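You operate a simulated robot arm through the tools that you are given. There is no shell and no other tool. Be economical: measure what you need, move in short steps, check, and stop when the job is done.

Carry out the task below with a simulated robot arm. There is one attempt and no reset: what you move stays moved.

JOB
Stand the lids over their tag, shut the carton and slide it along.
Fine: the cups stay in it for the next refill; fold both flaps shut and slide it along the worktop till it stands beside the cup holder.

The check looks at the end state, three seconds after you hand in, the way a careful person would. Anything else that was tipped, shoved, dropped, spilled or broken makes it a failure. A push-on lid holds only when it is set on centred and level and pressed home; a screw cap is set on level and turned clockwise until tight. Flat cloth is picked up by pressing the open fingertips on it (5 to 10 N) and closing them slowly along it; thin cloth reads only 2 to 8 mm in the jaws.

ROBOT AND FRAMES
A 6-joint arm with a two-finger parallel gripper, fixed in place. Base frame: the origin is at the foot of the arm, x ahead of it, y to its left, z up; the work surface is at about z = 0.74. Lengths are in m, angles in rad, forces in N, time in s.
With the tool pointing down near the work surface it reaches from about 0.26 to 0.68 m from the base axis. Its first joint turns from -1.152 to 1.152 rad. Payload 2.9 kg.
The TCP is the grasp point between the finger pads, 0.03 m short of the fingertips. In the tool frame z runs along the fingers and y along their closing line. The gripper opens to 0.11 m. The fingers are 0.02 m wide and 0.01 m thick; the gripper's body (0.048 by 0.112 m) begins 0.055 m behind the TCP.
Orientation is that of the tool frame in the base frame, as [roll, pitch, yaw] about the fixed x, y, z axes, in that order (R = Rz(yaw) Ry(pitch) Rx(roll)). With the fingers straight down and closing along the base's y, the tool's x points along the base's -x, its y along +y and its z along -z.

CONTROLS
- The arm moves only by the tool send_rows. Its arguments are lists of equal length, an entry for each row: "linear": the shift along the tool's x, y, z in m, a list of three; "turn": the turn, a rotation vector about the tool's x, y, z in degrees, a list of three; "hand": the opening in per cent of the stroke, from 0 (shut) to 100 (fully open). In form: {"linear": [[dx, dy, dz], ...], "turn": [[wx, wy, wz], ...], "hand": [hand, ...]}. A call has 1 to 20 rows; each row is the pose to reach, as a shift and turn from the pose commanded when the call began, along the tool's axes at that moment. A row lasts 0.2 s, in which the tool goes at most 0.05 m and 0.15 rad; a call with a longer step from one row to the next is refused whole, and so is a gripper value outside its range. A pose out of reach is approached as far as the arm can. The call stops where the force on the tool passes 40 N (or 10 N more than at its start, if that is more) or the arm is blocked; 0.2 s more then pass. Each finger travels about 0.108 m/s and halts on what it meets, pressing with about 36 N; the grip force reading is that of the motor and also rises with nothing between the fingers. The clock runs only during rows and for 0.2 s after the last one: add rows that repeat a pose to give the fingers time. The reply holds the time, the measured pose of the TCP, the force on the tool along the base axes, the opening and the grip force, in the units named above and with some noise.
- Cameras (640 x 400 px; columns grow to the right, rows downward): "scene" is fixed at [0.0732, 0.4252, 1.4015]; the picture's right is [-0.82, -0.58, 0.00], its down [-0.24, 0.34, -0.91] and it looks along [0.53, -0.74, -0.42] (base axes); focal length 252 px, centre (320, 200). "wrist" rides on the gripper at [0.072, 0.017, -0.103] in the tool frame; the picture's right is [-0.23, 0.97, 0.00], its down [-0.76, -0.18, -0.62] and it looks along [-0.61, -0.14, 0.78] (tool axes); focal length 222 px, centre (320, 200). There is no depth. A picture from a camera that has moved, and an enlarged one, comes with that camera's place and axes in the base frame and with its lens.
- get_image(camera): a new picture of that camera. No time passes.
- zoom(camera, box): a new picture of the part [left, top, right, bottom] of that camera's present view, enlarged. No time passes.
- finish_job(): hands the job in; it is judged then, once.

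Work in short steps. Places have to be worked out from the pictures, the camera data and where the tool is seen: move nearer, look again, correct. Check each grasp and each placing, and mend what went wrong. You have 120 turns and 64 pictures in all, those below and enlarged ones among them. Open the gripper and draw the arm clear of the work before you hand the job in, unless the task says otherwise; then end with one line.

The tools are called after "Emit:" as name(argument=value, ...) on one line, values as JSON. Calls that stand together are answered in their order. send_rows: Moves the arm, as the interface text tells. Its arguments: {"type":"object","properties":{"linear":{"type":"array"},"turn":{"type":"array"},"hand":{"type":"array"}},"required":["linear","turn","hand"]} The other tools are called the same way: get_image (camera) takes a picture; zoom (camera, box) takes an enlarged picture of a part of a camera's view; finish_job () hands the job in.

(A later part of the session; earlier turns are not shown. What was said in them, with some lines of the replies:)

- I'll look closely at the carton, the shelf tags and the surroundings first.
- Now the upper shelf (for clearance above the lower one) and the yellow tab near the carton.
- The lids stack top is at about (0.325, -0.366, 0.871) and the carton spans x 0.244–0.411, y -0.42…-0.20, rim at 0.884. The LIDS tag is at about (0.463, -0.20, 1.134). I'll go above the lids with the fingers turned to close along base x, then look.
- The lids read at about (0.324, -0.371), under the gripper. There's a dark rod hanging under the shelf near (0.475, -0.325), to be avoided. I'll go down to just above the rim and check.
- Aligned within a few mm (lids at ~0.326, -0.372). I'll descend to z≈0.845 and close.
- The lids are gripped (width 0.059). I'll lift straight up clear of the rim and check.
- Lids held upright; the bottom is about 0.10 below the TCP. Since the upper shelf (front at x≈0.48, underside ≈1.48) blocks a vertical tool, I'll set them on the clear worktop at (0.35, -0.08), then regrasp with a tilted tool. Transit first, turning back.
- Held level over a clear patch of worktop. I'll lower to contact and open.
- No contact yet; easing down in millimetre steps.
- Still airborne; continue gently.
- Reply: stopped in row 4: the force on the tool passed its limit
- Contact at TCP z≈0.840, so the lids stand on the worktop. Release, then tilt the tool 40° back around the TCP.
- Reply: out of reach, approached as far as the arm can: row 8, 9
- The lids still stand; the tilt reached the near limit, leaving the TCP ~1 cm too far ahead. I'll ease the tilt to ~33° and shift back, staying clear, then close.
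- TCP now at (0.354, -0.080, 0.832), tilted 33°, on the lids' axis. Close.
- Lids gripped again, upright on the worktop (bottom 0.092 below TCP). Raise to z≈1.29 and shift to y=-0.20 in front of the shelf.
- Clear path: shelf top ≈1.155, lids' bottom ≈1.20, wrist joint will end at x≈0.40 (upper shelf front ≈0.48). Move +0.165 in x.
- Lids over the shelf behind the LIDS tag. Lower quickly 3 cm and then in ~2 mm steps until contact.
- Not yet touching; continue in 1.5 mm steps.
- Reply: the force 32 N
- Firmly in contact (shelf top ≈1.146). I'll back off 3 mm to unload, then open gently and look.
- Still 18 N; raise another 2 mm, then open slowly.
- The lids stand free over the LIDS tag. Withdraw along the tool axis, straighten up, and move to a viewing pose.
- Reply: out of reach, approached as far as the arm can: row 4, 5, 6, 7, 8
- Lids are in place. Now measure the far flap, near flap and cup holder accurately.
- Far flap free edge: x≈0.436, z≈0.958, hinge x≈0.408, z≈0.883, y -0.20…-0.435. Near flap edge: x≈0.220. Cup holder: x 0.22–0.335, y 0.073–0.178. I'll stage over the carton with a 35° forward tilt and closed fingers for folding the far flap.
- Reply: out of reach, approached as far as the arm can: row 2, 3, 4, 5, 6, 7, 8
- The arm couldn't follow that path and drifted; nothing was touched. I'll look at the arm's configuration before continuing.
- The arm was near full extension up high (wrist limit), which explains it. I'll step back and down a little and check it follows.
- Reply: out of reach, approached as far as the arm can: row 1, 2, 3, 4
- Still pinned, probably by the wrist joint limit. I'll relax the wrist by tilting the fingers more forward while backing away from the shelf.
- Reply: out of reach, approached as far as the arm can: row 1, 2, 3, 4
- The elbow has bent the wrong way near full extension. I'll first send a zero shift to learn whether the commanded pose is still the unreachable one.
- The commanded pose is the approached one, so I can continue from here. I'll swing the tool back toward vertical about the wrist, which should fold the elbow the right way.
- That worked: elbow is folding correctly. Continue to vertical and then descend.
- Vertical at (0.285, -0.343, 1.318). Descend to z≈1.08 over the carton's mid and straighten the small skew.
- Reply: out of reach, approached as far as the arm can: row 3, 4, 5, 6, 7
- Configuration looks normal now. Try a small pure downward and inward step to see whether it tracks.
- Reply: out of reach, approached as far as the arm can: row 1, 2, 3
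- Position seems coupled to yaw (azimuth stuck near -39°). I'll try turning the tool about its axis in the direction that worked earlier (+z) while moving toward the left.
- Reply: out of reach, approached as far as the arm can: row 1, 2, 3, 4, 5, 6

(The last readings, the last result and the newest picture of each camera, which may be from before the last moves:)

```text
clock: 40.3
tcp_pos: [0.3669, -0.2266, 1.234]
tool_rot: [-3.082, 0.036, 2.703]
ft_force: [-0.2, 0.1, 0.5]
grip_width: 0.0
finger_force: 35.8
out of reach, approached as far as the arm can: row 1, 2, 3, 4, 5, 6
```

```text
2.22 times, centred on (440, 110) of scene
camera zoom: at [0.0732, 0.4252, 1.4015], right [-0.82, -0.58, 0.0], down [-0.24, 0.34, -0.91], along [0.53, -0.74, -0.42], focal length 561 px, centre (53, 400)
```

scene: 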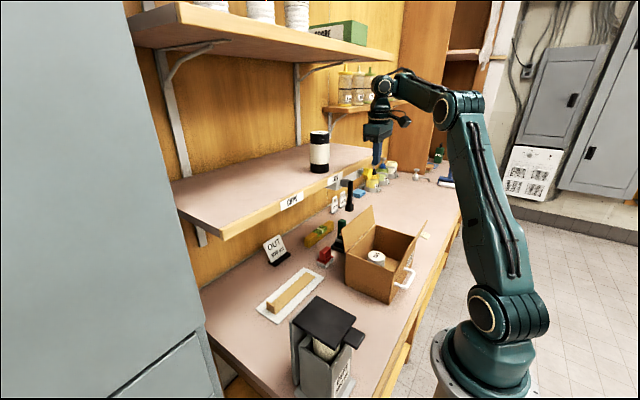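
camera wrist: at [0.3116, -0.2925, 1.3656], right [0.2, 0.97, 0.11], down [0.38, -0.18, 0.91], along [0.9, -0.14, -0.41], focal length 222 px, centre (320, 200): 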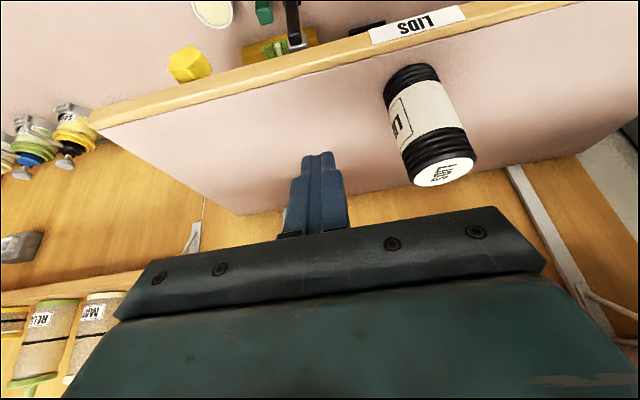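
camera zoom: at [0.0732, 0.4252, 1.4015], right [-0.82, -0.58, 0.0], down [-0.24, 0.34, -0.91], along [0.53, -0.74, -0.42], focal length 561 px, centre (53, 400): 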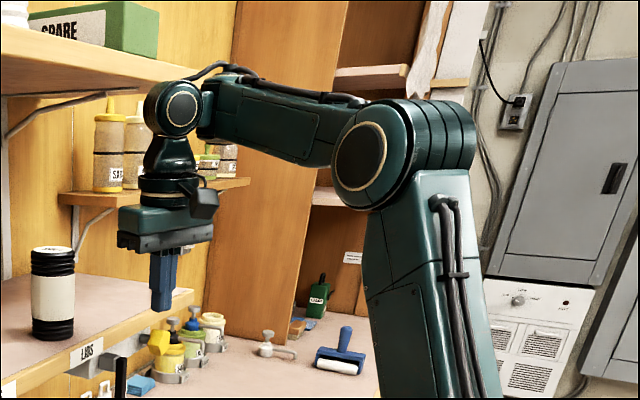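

The pose error affects several axes, so the solver seems stuck in an awkward configuration. I'll return to the known-good start pose (0.296, -0.111, 1.35, vertical) and restart from there.

Emit:
send_rows(linear=[[0.019, 0.0125, -0.0193], [0.0378, 0.025, -0.0387], [0.0568, 0.0375, -0.058], [0.0757, 0.05, -0.0773], [0.0946, 0.0625, -0.0967], [0.1135, 0.075, -0.116], [0.1135, 0.075, -0.116], [0.1135, 0.075, -0.116]], turn=[[-0.5, 0.3, -4.2], [-1.1, 0.7, -8.4], [-1.7, 1, -12.5], [-2.3, 1.3, -16.7], [-2.8, 1.7, -20.9], [-3.4, 2, -25], [-3.4, 2, -25], [-3.4, 2, -25]], hand=[0, 0, 0, 0, 0, 0, 0, 0])

Emit:
get_image(camera="scene")

```text
clock: 42.1
tcp_pos: [0.2905, -0.1044, 1.3384]
tool_rot: [-3.135, -0.012, 3.141]
ft_force: [-0.2, 0.0, -0.1]
grip_width: 0.0002
finger_force: 36.2
```

```text
24 pictures are left
```

scene: 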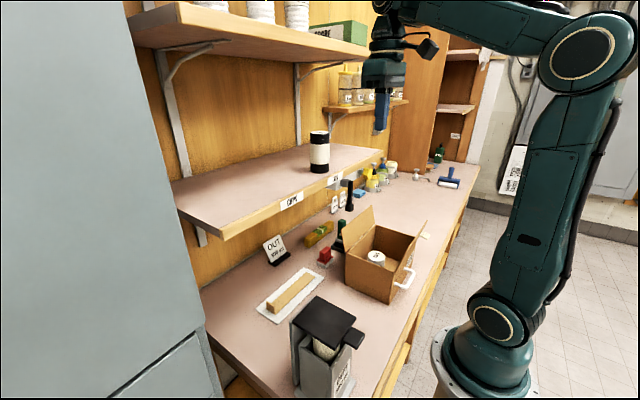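

Back near the start configuration. Descend vertically to (0.35, -0.08, 1.05), a pose that worked before.

Emit:
send_rows(linear=[[-0.0086, 0.0034, 0.0414], [-0.0171, 0.0069, 0.0829], [-0.0257, 0.0103, 0.1243], [-0.0343, 0.0137, 0.1657], [-0.0429, 0.0171, 0.2071], [-0.0514, 0.0206, 0.2486], [-0.06, 0.024, 0.29], [-0.06, 0.024, 0.29]], turn=[[0, 0, 0], [0, 0, 0], [0, 0, 0], [0, 0, 0], [0, 0, 0], [0, 0, 0], [0, 0, 0], [0, 0, 0]], hand=[0, 0, 0, 0, 0, 0, 0, 0])

```text
clock: 43.9
tcp_pos: [0.3497, -0.084, 1.0491]
tool_rot: [-3.132, -0.012, 3.139]
ft_force: [0.3, 0.0, 0.3]
grip_width: 0.0
finger_force: 35.7
out of reach, approached as far as the arm can: row 2, 3
```

Tracking again. Now tilt 35° here.

Emit:
send_rows(linear=[[0, 0, 0], [0, 0, 0], [0, 0, 0], [0, 0, 0], [0, 0, 0], [0, 0, 0]], turn=[[0, -7, 0], [0, -14, 0], [0, -21, 0], [0, -28, 0], [0, -35, 0], [0, -35, 0]], hand=[0, 0, 0, 0, 0, 0])

```text
clock: 45.3
tcp_pos: [0.3484, -0.0848, 1.0487]
tool_rot: [-3.132, 0.601, -3.135]
ft_force: [0.3, -0.9, -0.7]
grip_width: 0.0
finger_force: 35.9
```

Now shift to y=-0.25, then forward so the fingertips hang above and behind the far flap's edge.

Emit:
send_rows(linear=[[0, -0.041, 0], [0, -0.082, 0], [0, -0.123, 0], [0, -0.165, 0], [-0.02, -0.165, 0.02], [-0.04, -0.165, 0.04], [-0.06, -0.165, 0.06], [-0.08, -0.165, 0.079], [-0.08, -0.165, 0.079]], turn=[[0, 0, 0], [0, 0, 0], [0, 0, 0], [0, 0, 0], [0, 0, 0], [0, 0, 0], [0, 0, 0], [0, 0, 0], [0, 0, 0]], hand=[0, 0, 0, 0, 0, 0, 0, 0, 0])

Emit:
get_image(camera="wrist")

Emit:
zoom(camera="scene", box=[310, 140, 450, 310])

```text
clock: 47.3
tcp_pos: [0.4565, -0.2507, 1.0301]
tool_rot: [-3.133, 0.598, -3.137]
ft_force: [-0.8, 0.4, 0.5]
grip_width: 0.0
finger_force: 35.9
```

```text
23 pictures are left
camera wrist: at [0.3374, -0.2342, 1.0731], right [0.19, 0.97, 0.12], down [0.28, -0.17, 0.95], along [0.94, -0.14, -0.3], focal length 222 px, centre (320, 200)
```

wrist: 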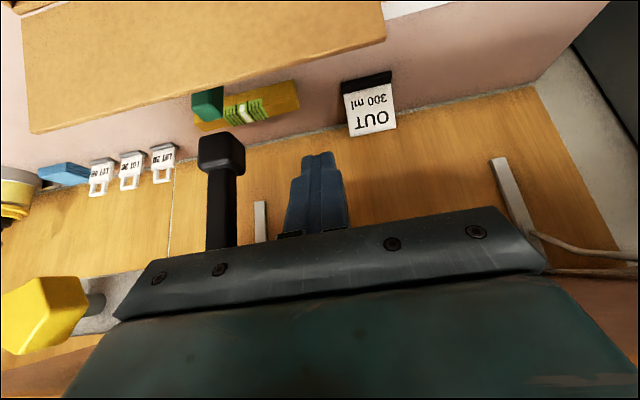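

```text
2.35 times, centred on (380, 225) of scene
camera zoom: at [0.0732, 0.4252, 1.4015], right [-0.82, -0.58, 0.0], down [-0.24, 0.34, -0.91], along [0.53, -0.74, -0.42], focal length 594 px, centre (179, 141)
```

zoom: 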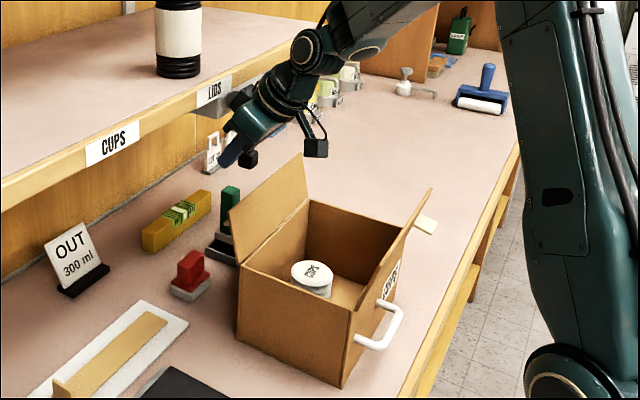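

Rod bottom is at (0.471, -0.323, 0.97), ~7 cm to the side. Lower 7 cm so the tips sit behind the flap's edge, then draw back toward the robot along an arc.

Emit:
send_rows(linear=[[0.0132, 0, 0.0193], [0.0264, 0, 0.0386], [0.0396, 0, 0.0578], [0.0396, 0, 0.0578]], turn=[[0, 0, 0], [0, 0, 0], [0, 0, 0], [0, 0, 0]], hand=[0, 0, 0, 0])

Emit:
zoom(camera="scene", box=[310, 180, 420, 290])

```text
clock: 48.3
tcp_pos: [0.4543, -0.2533, 0.9592]
tool_rot: [-3.131, 0.6, -3.138]
ft_force: [0.6, 0.7, 0.2]
grip_width: 0.0
finger_force: 36.4
```

```text
3.64 times, centred on (365, 235) of scene
camera zoom: at [0.0732, 0.4252, 1.4015], right [-0.82, -0.58, 0.0], down [-0.24, 0.34, -0.91], along [0.53, -0.74, -0.42], focal length 917 px, centre (156, 73)
```

zoom: 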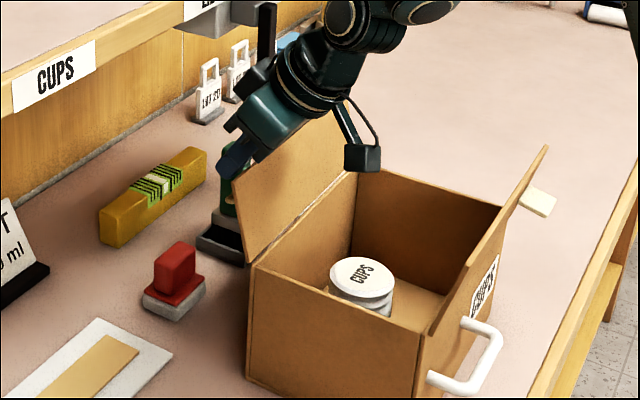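

The tips are behind the flap. Sweep back toward the robot, tipping the flap inward to ~45°, keeping the camera above the near flap.

Emit:
send_rows(linear=[[0.0151, 0, -0.0134], [0.0302, 0, -0.0268], [0.0453, 0, -0.04], [0.0604, 0, -0.0535], [0.0767, 0, -0.0562], [0.093, 0, -0.0589], [0.093, 0, -0.0589]], turn=[[0, 0, 0], [0, 0, 0], [0, 0, 0], [0, 0, 0], [0, 0, 0], [0, 0, 0], [0, 0, 0]], hand=[0, 0, 0, 0, 0, 0, 0])

Emit:
zoom(camera="scene", box=[310, 180, 430, 300])

```text
clock: 49.9
tcp_pos: [0.3459, -0.2501, 0.9565]
tool_rot: [-3.132, 0.597, -3.137]
ft_force: [-0.1, -0.5, -0.4]
grip_width: 0.0
finger_force: 36.1
```

```text
3.33 times, centred on (370, 240) of scene
camera zoom: at [0.0732, 0.4252, 1.4015], right [-0.82, -0.58, 0.0], down [-0.24, 0.34, -0.91], along [0.53, -0.74, -0.42], focal length 841 px, centre (153, 67)
```

zoom: 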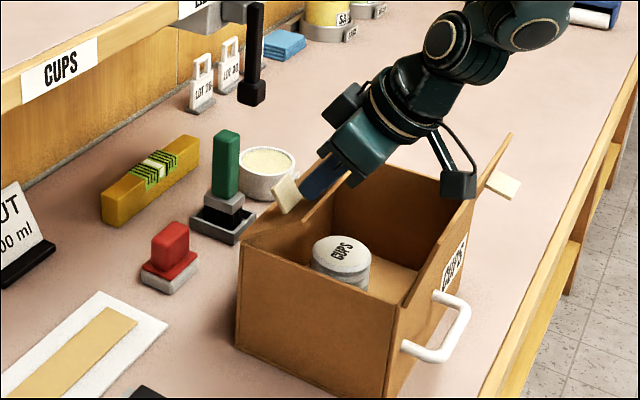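

The far flap is tipped in ~45°. Rotate the tool upright about the fingertips so the camera clears the near flap.

Emit:
send_rows(linear=[[-0.0037, 0, 0.0002], [-0.0073, 0, 0.0009], [-0.0108, 0, 0.002], [-0.0141, 0, 0.0035], [-0.0168, 0, 0.0051], [-0.0168, 0, 0.0051]], turn=[[0, 7, 0], [0, 14, 0], [0, 21, 0], [0, 28, 0], [0, 34.3, 0], [0, 34.3, 0]], hand=[0, 0, 0, 0, 0, 0])

```text
clock: 51.3
tcp_pos: [0.365, -0.25, 0.9616]
tool_rot: [-3.133, -0.001, 3.141]
ft_force: [0.7, 0.0, 0.6]
grip_width: 0.0002
finger_force: 35.6
```

Upright, tips at (0.365, 0.932). Shift slightly to y=-0.29 (away from the pull tab), then press down to fold the flap flat.

Emit:
send_rows(linear=[[0.005, -0.02, 0], [0.012, -0.04, 0.005], [0.018, -0.04, 0.012], [0.024, -0.04, 0.02], [0.026, -0.04, 0.028], [0.026, -0.04, 0.035], [0.026, -0.04, 0.035]], turn=[[0, 0, 0], [0, 0, 0], [0, 0, 0], [0, 0, 0], [0, 0, 0], [0, 0, 0], [0, 0, 0]], hand=[0, 0, 0, 0, 0, 0, 0])

Emit:
zoom(camera="scene", box=[310, 180, 430, 300])

```text
clock: 52.9
tcp_pos: [0.3381, -0.2907, 0.9258]
tool_rot: [-3.134, 0.0, -3.141]
ft_force: [-0.4, 0.5, -0.1]
grip_width: 0.0001
finger_force: 36.5
```

```text
3.33 times, centred on (370, 240) of scene
camera zoom: at [0.0732, 0.4252, 1.4015], right [-0.82, -0.58, 0.0], down [-0.24, 0.34, -0.91], along [0.53, -0.74, -0.42], focal length 841 px, centre (153, 67)
```

zoom: 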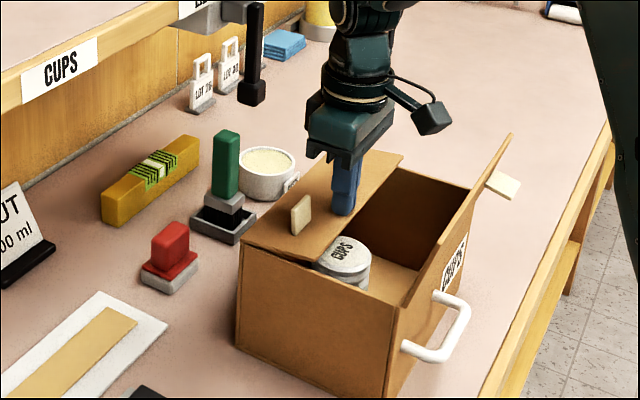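

Nearly flat. Press a few mm further, gently.

Emit:
send_rows(linear=[[0, 0, 0.003], [0, 0, 0.006], [0, 0, 0.008], [0, 0, 0.008]], turn=[[0, 0, 0], [0, 0, 0], [0, 0, 0], [0, 0, 0]], hand=[0, 0, 0, 0])

Emit:
zoom(camera="scene", box=[325, 205, 415, 295])

```text
clock: 53.9
tcp_pos: [0.3382, -0.2905, 0.9182]
tool_rot: [-3.135, 0.0, -3.141]
ft_force: [0.3, 0.3, 0.7]
grip_width: 0.0
finger_force: 36.0
```

```text
4.44 times, centred on (370, 250) of scene
camera zoom: at [0.0732, 0.4252, 1.4015], right [-0.82, -0.58, 0.0], down [-0.24, 0.34, -0.91], along [0.53, -0.74, -0.42], focal length 1121 px, centre (98, -22)
```

zoom: 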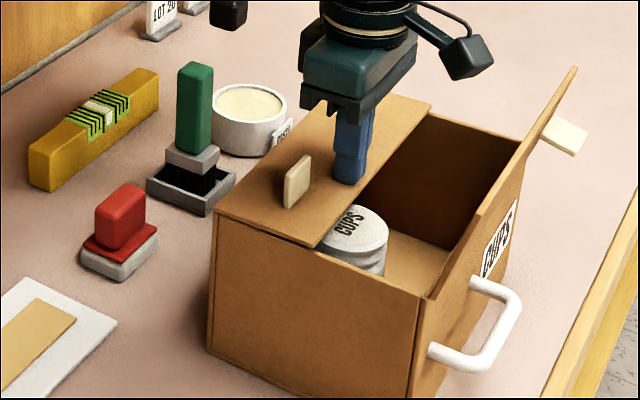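

Far flap lies flat. Raise and go over to the robot side of the near flap (tips at x≈0.19).

Emit:
send_rows(linear=[[0, 0, -0.04], [0, 0, -0.08], [0, 0, -0.12], [0.037, -0.01, -0.12], [0.074, -0.02, -0.12], [0.111, -0.02, -0.12], [0.148, -0.02, -0.12], [0.148, -0.02, -0.12]], turn=[[0, 0, 0], [0, 0, 0], [0, 0, 0], [0, 0, 0], [0, 0, 0], [0, 0, 0], [0, 0, 0], [0, 0, 0]], hand=[0, 0, 0, 0, 0, 0, 0, 0])

Emit:
get_image(camera="wrist")

Emit:
zoom(camera="scene", box=[320, 160, 460, 300])

```text
clock: 55.7
tcp_pos: [0.1888, -0.3076, 1.0388]
tool_rot: [-3.135, 0.001, 3.141]
ft_force: [0.1, 0.4, 0.7]
grip_width: 0.0
finger_force: 36.0
```

```text
17 pictures are left
camera wrist: at [0.1161, -0.2912, 1.1417], right [0.23, 0.97, -0.01], down [0.76, -0.17, 0.62], along [0.61, -0.15, -0.78], focal length 222 px, centre (320, 200)
```

wrist: 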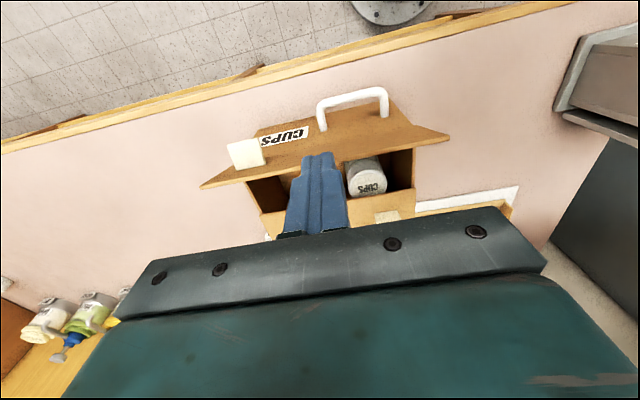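

```text
2.86 times, centred on (390, 230) of scene
camera zoom: at [0.0732, 0.4252, 1.4015], right [-0.82, -0.58, 0.0], down [-0.24, 0.34, -0.91], along [0.53, -0.74, -0.42], focal length 721 px, centre (120, 114)
```

zoom: 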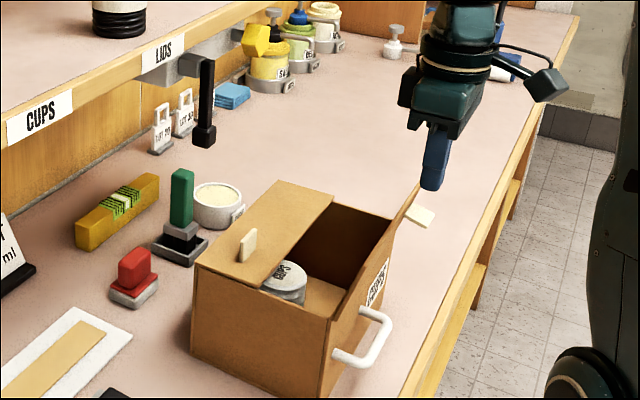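

Near-flap edge confirmed at x≈0.219. Lower behind it, then push it over the hinge in an arc to ~45°.

Emit:
send_rows(linear=[[0, 0, 0.037], [0, 0, 0.074], [-0.015, 0, 0.073], [-0.031, 0, 0.071], [-0.046, 0, 0.07], [-0.061, 0, 0.069], [-0.076, 0, 0.073], [-0.091, 0, 0.079], [-0.091, 0, 0.079]], turn=[[0, 0, 0], [0, 0, 0], [0, 0, 0], [0, 0, 0], [0, 0, 0], [0, 0, 0], [0, 0, 0], [0, 0, 0], [0, 0, 0]], hand=[0, 0, 0, 0, 0, 0, 0, 0, 0])

Emit:
zoom(camera="scene", box=[325, 180, 435, 300])

```text
clock: 57.7
tcp_pos: [0.281, -0.3116, 0.9598]
tool_rot: [-3.132, 0.001, 3.14]
ft_force: [-0.2, -0.2, 1.1]
grip_width: 0.0
finger_force: 35.5
```

```text
3.33 times, centred on (380, 240) of scene
camera zoom: at [0.0732, 0.4252, 1.4015], right [-0.82, -0.58, 0.0], down [-0.24, 0.34, -0.91], along [0.53, -0.74, -0.42], focal length 841 px, centre (120, 67)
```

zoom: 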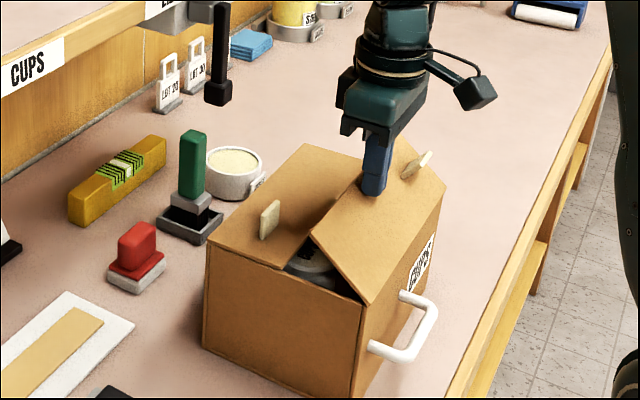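

Works well. Continue over and press flat.

Emit:
send_rows(linear=[[-0.01, 0, 0.008], [-0.02, 0, 0.018], [-0.024, 0, 0.026], [-0.025, 0, 0.033], [-0.025, 0, 0.039], [-0.025, 0, 0.042], [-0.025, 0, 0.042]], turn=[[0, 0, 0], [0, 0, 0], [0, 0, 0], [0, 0, 0], [0, 0, 0], [0, 0, 0], [0, 0, 0]], hand=[0, 0, 0, 0, 0, 0, 0])

Emit:
zoom(camera="scene", box=[335, 205, 425, 295])

```text
clock: 59.3
tcp_pos: [0.3063, -0.3119, 0.9164]
tool_rot: [-3.135, -0.001, 3.142]
ft_force: [-0.1, 0.1, 0.0]
grip_width: 0.0
finger_force: 35.7
```

```text
4.44 times, centred on (380, 250) of scene
camera zoom: at [0.0732, 0.4252, 1.4015], right [-0.82, -0.58, 0.0], down [-0.24, 0.34, -0.91], along [0.53, -0.74, -0.42], focal length 1121 px, centre (53, -22)
```

zoom: 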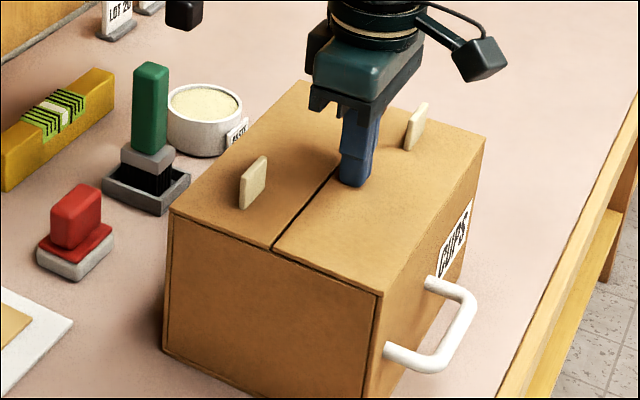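

Both flaps are flat and meet in the middle. Now raise and move past the carton's right side, turning the fingers to straddle along x for a stable two-point push.

Emit:
send_rows(linear=[[0, 0, -0.04], [0, 0, -0.08], [0, 0, -0.1], [-0.002, -0.016, -0.1], [-0.004, -0.033, -0.1], [-0.005, -0.05, -0.1], [-0.007, -0.067, -0.1], [-0.009, -0.084, -0.1], [-0.01, -0.1, -0.1], [-0.012, -0.117, -0.1], [-0.014, -0.134, -0.1], [-0.015, -0.15, -0.1], [-0.017, -0.167, -0.1], [-0.018, -0.184, -0.1], [-0.018, -0.188, -0.1], [-0.018, -0.188, -0.1]], turn=[[0, 0, 0], [0, 0, 0], [0, 0, 0], [0, 0, 8], [0, 0, 16], [0, 0, 24], [0, 0, 32], [0, 0, 40], [0, 0, 48], [0, 0, 56], [0, 0, 64], [0, 0, 72], [0, 0, 80], [0, 0, 86], [0, 0, 90], [0, 0, 90]], hand=[0, 0, 0, 10, 20, 30, 40, 50, 60, 70, 80, 85, 85, 85, 85, 85])

Emit:
get_image(camera="wrist")

Emit:
get_image(camera="scene")

```text
clock: 62.7
tcp_pos: [0.3252, -0.4978, 1.0158]
tool_rot: [-3.141, 0.007, 1.569]
ft_force: [0.0, -0.2, -0.2]
grip_width: 0.0933
finger_force: 0.0
```

```text
13 pictures are left
camera wrist: at [0.3414, -0.4265, 1.118], right [0.97, -0.23, 0.0], down [-0.18, -0.76, 0.63], along [-0.14, -0.61, -0.78], focal length 222 px, centre (320, 200)
```

wrist: 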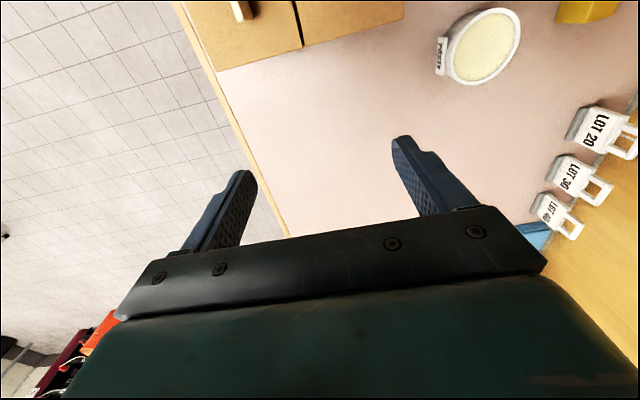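

```text
12 pictures are left
```

scene: 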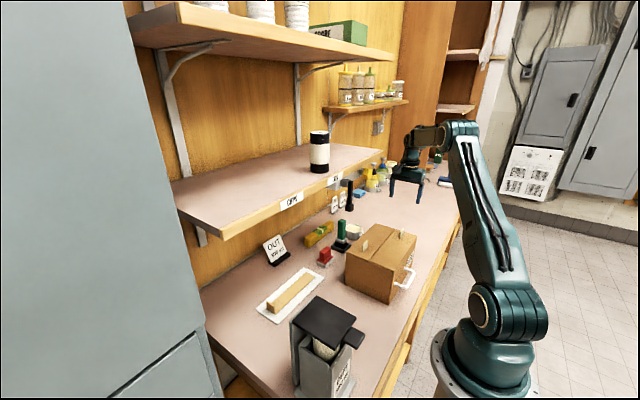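

The carton's right face reads y≈-0.439, square, x 0.241–0.408. Lower to z≈0.85 beside it.

Emit:
send_rows(linear=[[0, 0, 0.042], [0, 0, 0.084], [0, 0, 0.126], [0, 0, 0.166], [0.015, 0, 0.166], [0.03, 0, 0.166], [0.04, 0, 0.166], [0.04, 0, 0.166]], turn=[[0, 0, 0], [0, 0, 0], [0, 0, 0], [0, 0, 0], [0, 0, 0], [0, 0, 0], [0, 0, 0], [0, 0, 0]], hand=[85, 85, 85, 85, 85, 85, 85, 85])

Emit:
zoom(camera="scene", box=[330, 190, 440, 310])

```text
clock: 64.5
tcp_pos: [0.3239, -0.4598, 0.8515]
tool_rot: [-3.141, 0.009, 1.571]
ft_force: [-0.3, 1.4, 0.8]
grip_width: 0.0933
finger_force: 0.0
```

```text
3.33 times, centred on (385, 250) of scene
camera zoom: at [0.0732, 0.4252, 1.4015], right [-0.82, -0.58, 0.0], down [-0.24, 0.34, -0.91], along [0.53, -0.74, -0.42], focal length 841 px, centre (103, 33)
```

zoom: 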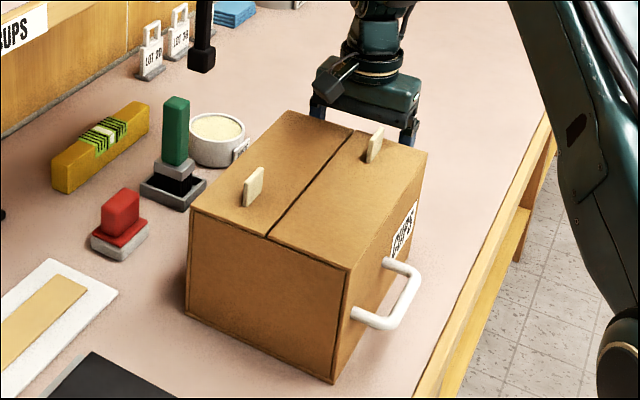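

In position just off the face. Push slowly +y by 0.11 and check the carton stays square.

Emit:
send_rows(linear=[[0.008, 0, 0], [0.016, 0, 0], [0.024, 0, 0], [0.032, 0, 0], [0.04, 0, 0], [0.048, 0, 0], [0.056, 0, 0], [0.064, 0, 0], [0.072, 0, 0], [0.08, 0, 0], [0.088, 0, 0], [0.096, 0, 0], [0.104, 0, 0], [0.11, 0, 0], [0.11, 0, 0]], turn=[[0, 0, 0], [0, 0, 0], [0, 0, 0], [0, 0, 0], [0, 0, 0], [0, 0, 0], [0, 0, 0], [0, 0, 0], [0, 0, 0], [0, 0, 0], [0, 0, 0], [0, 0, 0], [0, 0, 0], [0, 0, 0], [0, 0, 0]], hand=[85, 85, 85, 85, 85, 85, 85, 85, 85, 85, 85, 85, 85, 85, 85])

Emit:
zoom(camera="scene", box=[280, 200, 440, 400])

```text
clock: 67.7
tcp_pos: [0.326, -0.3492, 0.8519]
tool_rot: [3.142, 0.006, 1.57]
ft_force: [0.1, -1.0, -0.6]
grip_width: 0.0937
finger_force: 0.0
```

```text
2.00 times, centred on (360, 300) of scene
camera zoom: at [0.0732, 0.4251, 1.4015], right [-0.82, -0.58, 0.0], down [-0.24, 0.34, -0.91], along [0.53, -0.74, -0.42], focal length 504 px, centre (240, 0)
```

zoom: 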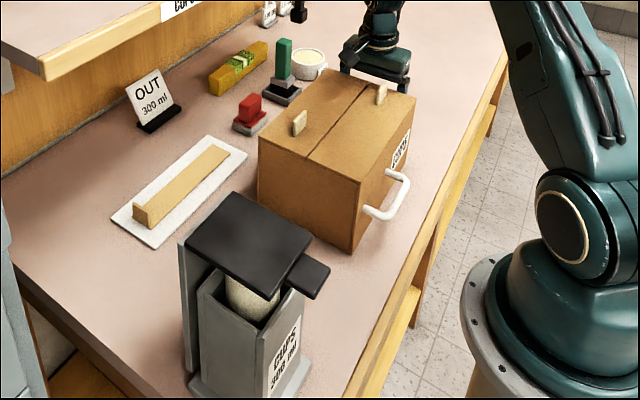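

Square and sliding cleanly; left face at y≈-0.10, holder's near edge at ≈0.068. Push another 0.14, slowly.

Emit:
send_rows(linear=[[0.008, 0, 0], [0.016, 0, 0], [0.024, 0, 0], [0.032, 0, 0], [0.04, 0, 0], [0.048, 0, 0], [0.056, 0, 0], [0.064, 0, 0], [0.072, 0, 0], [0.08, 0, 0], [0.088, 0, 0], [0.096, 0, 0], [0.104, 0, 0], [0.112, 0, 0], [0.12, 0, 0], [0.128, 0, 0], [0.135, 0, 0], [0.14, 0, 0], [0.14, 0, 0]], turn=[[0, 0, 0], [0, 0, 0], [0, 0, 0], [0, 0, 0], [0, 0, 0], [0, 0, 0], [0, 0, 0], [0, 0, 0], [0, 0, 0], [0, 0, 0], [0, 0, 0], [0, 0, 0], [0, 0, 0], [0, 0, 0], [0, 0, 0], [0, 0, 0], [0, 0, 0], [0, 0, 0], [0, 0, 0]], hand=[85, 85, 85, 85, 85, 85, 85, 85, 85, 85, 85, 85, 85, 85, 85, 85, 85, 85, 85])

Emit:
zoom(camera="scene", box=[260, 220, 420, 400])

```text
clock: 71.7
tcp_pos: [0.3239, -0.2083, 0.8484]
tool_rot: [3.141, 0.008, 1.571]
ft_force: [-0.8, -2.9, 0.5]
grip_width: 0.0935
finger_force: 0.1
```

```text
2.22 times, centred on (340, 310) of scene
camera zoom: at [0.0732, 0.4251, 1.4015], right [-0.82, -0.58, 0.0], down [-0.24, 0.34, -0.91], along [0.53, -0.74, -0.42], focal length 561 px, centre (276, -44)
```

zoom: 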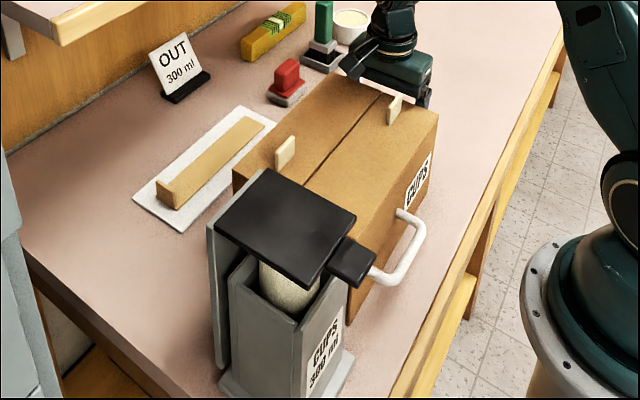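

Gap is ~3.5 cm now. Nudge another 1.2 cm, then back away and inspect.

Emit:
send_rows(linear=[[0.004, 0, 0], [0.008, 0, 0], [0.012, 0, 0], [0.012, 0, 0], [-0.01, 0, 0], [-0.04, 0, 0], [-0.04, 0, -0.04], [-0.04, 0, -0.08], [-0.04, 0, -0.12], [-0.04, 0, -0.16], [-0.04, 0, -0.18], [-0.04, 0, -0.18]], turn=[[0, 0, 0], [0, 0, 0], [0, 0, 0], [0, 0, 0], [0, 0, 0], [0, 0, 0], [0, 0, 0], [0, 0, 0], [0, 0, 0], [0, 0, 0], [0, 0, 0], [0, 0, 0]], hand=[85, 85, 85, 85, 85, 85, 85, 85, 85, 85, 85, 85])

Emit:
get_image(camera="scene")

Emit:
zoom(camera="scene", box=[280, 230, 400, 400])

```text
clock: 74.3
tcp_pos: [0.3255, -0.2464, 1.0314]
tool_rot: [3.141, 0.006, 1.571]
ft_force: [1.0, 0.4, -0.2]
grip_width: 0.0934
finger_force: 0.0
```

```text
8 pictures are left
```

scene: 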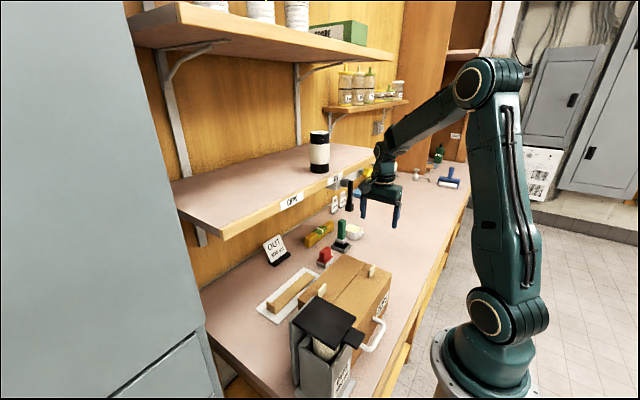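

```text
2.35 times, centred on (340, 315) of scene
camera zoom: at [0.0732, 0.4252, 1.4015], right [-0.82, -0.58, 0.0], down [-0.24, 0.34, -0.91], along [0.53, -0.74, -0.42], focal length 594 px, centre (273, -71)
```

zoom: 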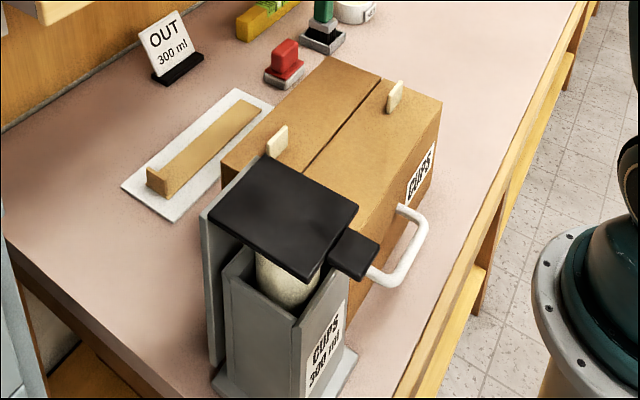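

Carton shut and beside the holder. I'll turn the wrist to look down at the gap from above.

Emit:
send_rows(linear=[[0.01, 0, 0], [0.02, 0, 0], [0.03, 0, 0], [0.04, 0, 0], [0.05, 0, 0], [0.06, 0, 0], [0.07, 0, 0], [0.08, 0, 0], [0.09, 0, 0], [0.1, 0, 0], [0.11, 0, 0], [0.12, 0, 0], [0.12, 0, 0]], turn=[[0, 0, -7.5], [0, 0, -15], [0, 0, -22.5], [0, 0, -30], [0, 0, -37.5], [0, 0, -45], [0, 0, -52.5], [0, 0, -60], [0, 0, -67.5], [0, 0, -75], [0, 0, -82.5], [0, 0, -90], [0, 0, -90]], hand=[85, 85, 85, 85, 85, 85, 85, 85, 85, 85, 85, 85, 85])

Emit:
get_image(camera="wrist")

```text
clock: 77.1
tcp_pos: [0.3259, -0.1279, 1.0275]
tool_rot: [-3.136, -0.001, -3.14]
ft_force: [-0.5, -0.1, -0.8]
grip_width: 0.0935
finger_force: 0.1
```

```text
6 pictures are left
camera wrist: at [0.2522, -0.1121, 1.1305], right [0.23, 0.97, -0.01], down [0.76, -0.17, 0.62], along [0.61, -0.15, -0.78], focal length 222 px, centre (320, 200)
```

wrist: 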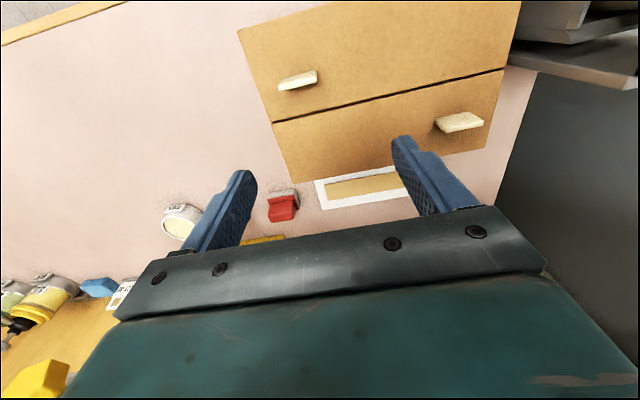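

The carton's left face is at y≈0.05, about 2 cm from the holder, square and shut. Draw up a little more to be well clear and take a last look at the lids.

Emit:
send_rows(linear=[[0, -0.02, -0.025], [0, -0.04, -0.05], [0, -0.04, -0.05]], turn=[[0, 0, 0], [0, 0, 0], [0, 0, 0]], hand=[90, 90, 90])

Emit:
get_image(camera="scene")

```text
clock: 77.9
tcp_pos: [0.3277, -0.1679, 1.0813]
tool_rot: [-3.134, 0.0, -3.14]
ft_force: [0.3, -0.2, 0.0]
grip_width: 0.0995
finger_force: 0.0
```

```text
5 pictures are left
```

scene: 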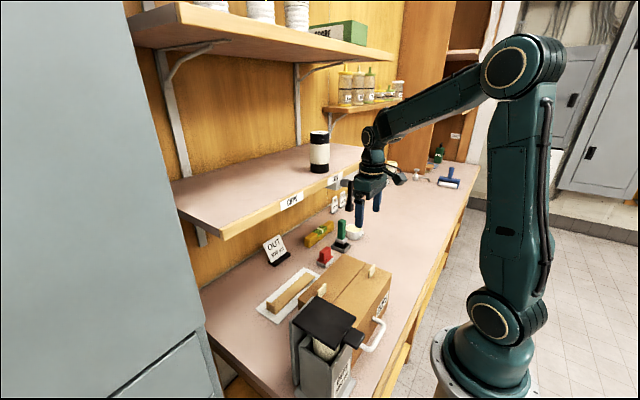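

Lids stand over their tag, the carton is shut beside the holder, everything else is undisturbed, and the arm is clear. Handing in.

Emit:
finish_job()

```text
The job is handed in.
```

The lids stand on the shelf above their LIDS tag. The carton, with the cups still inside, has both flaps folded shut and stands square, about 2 cm from the cup holder.
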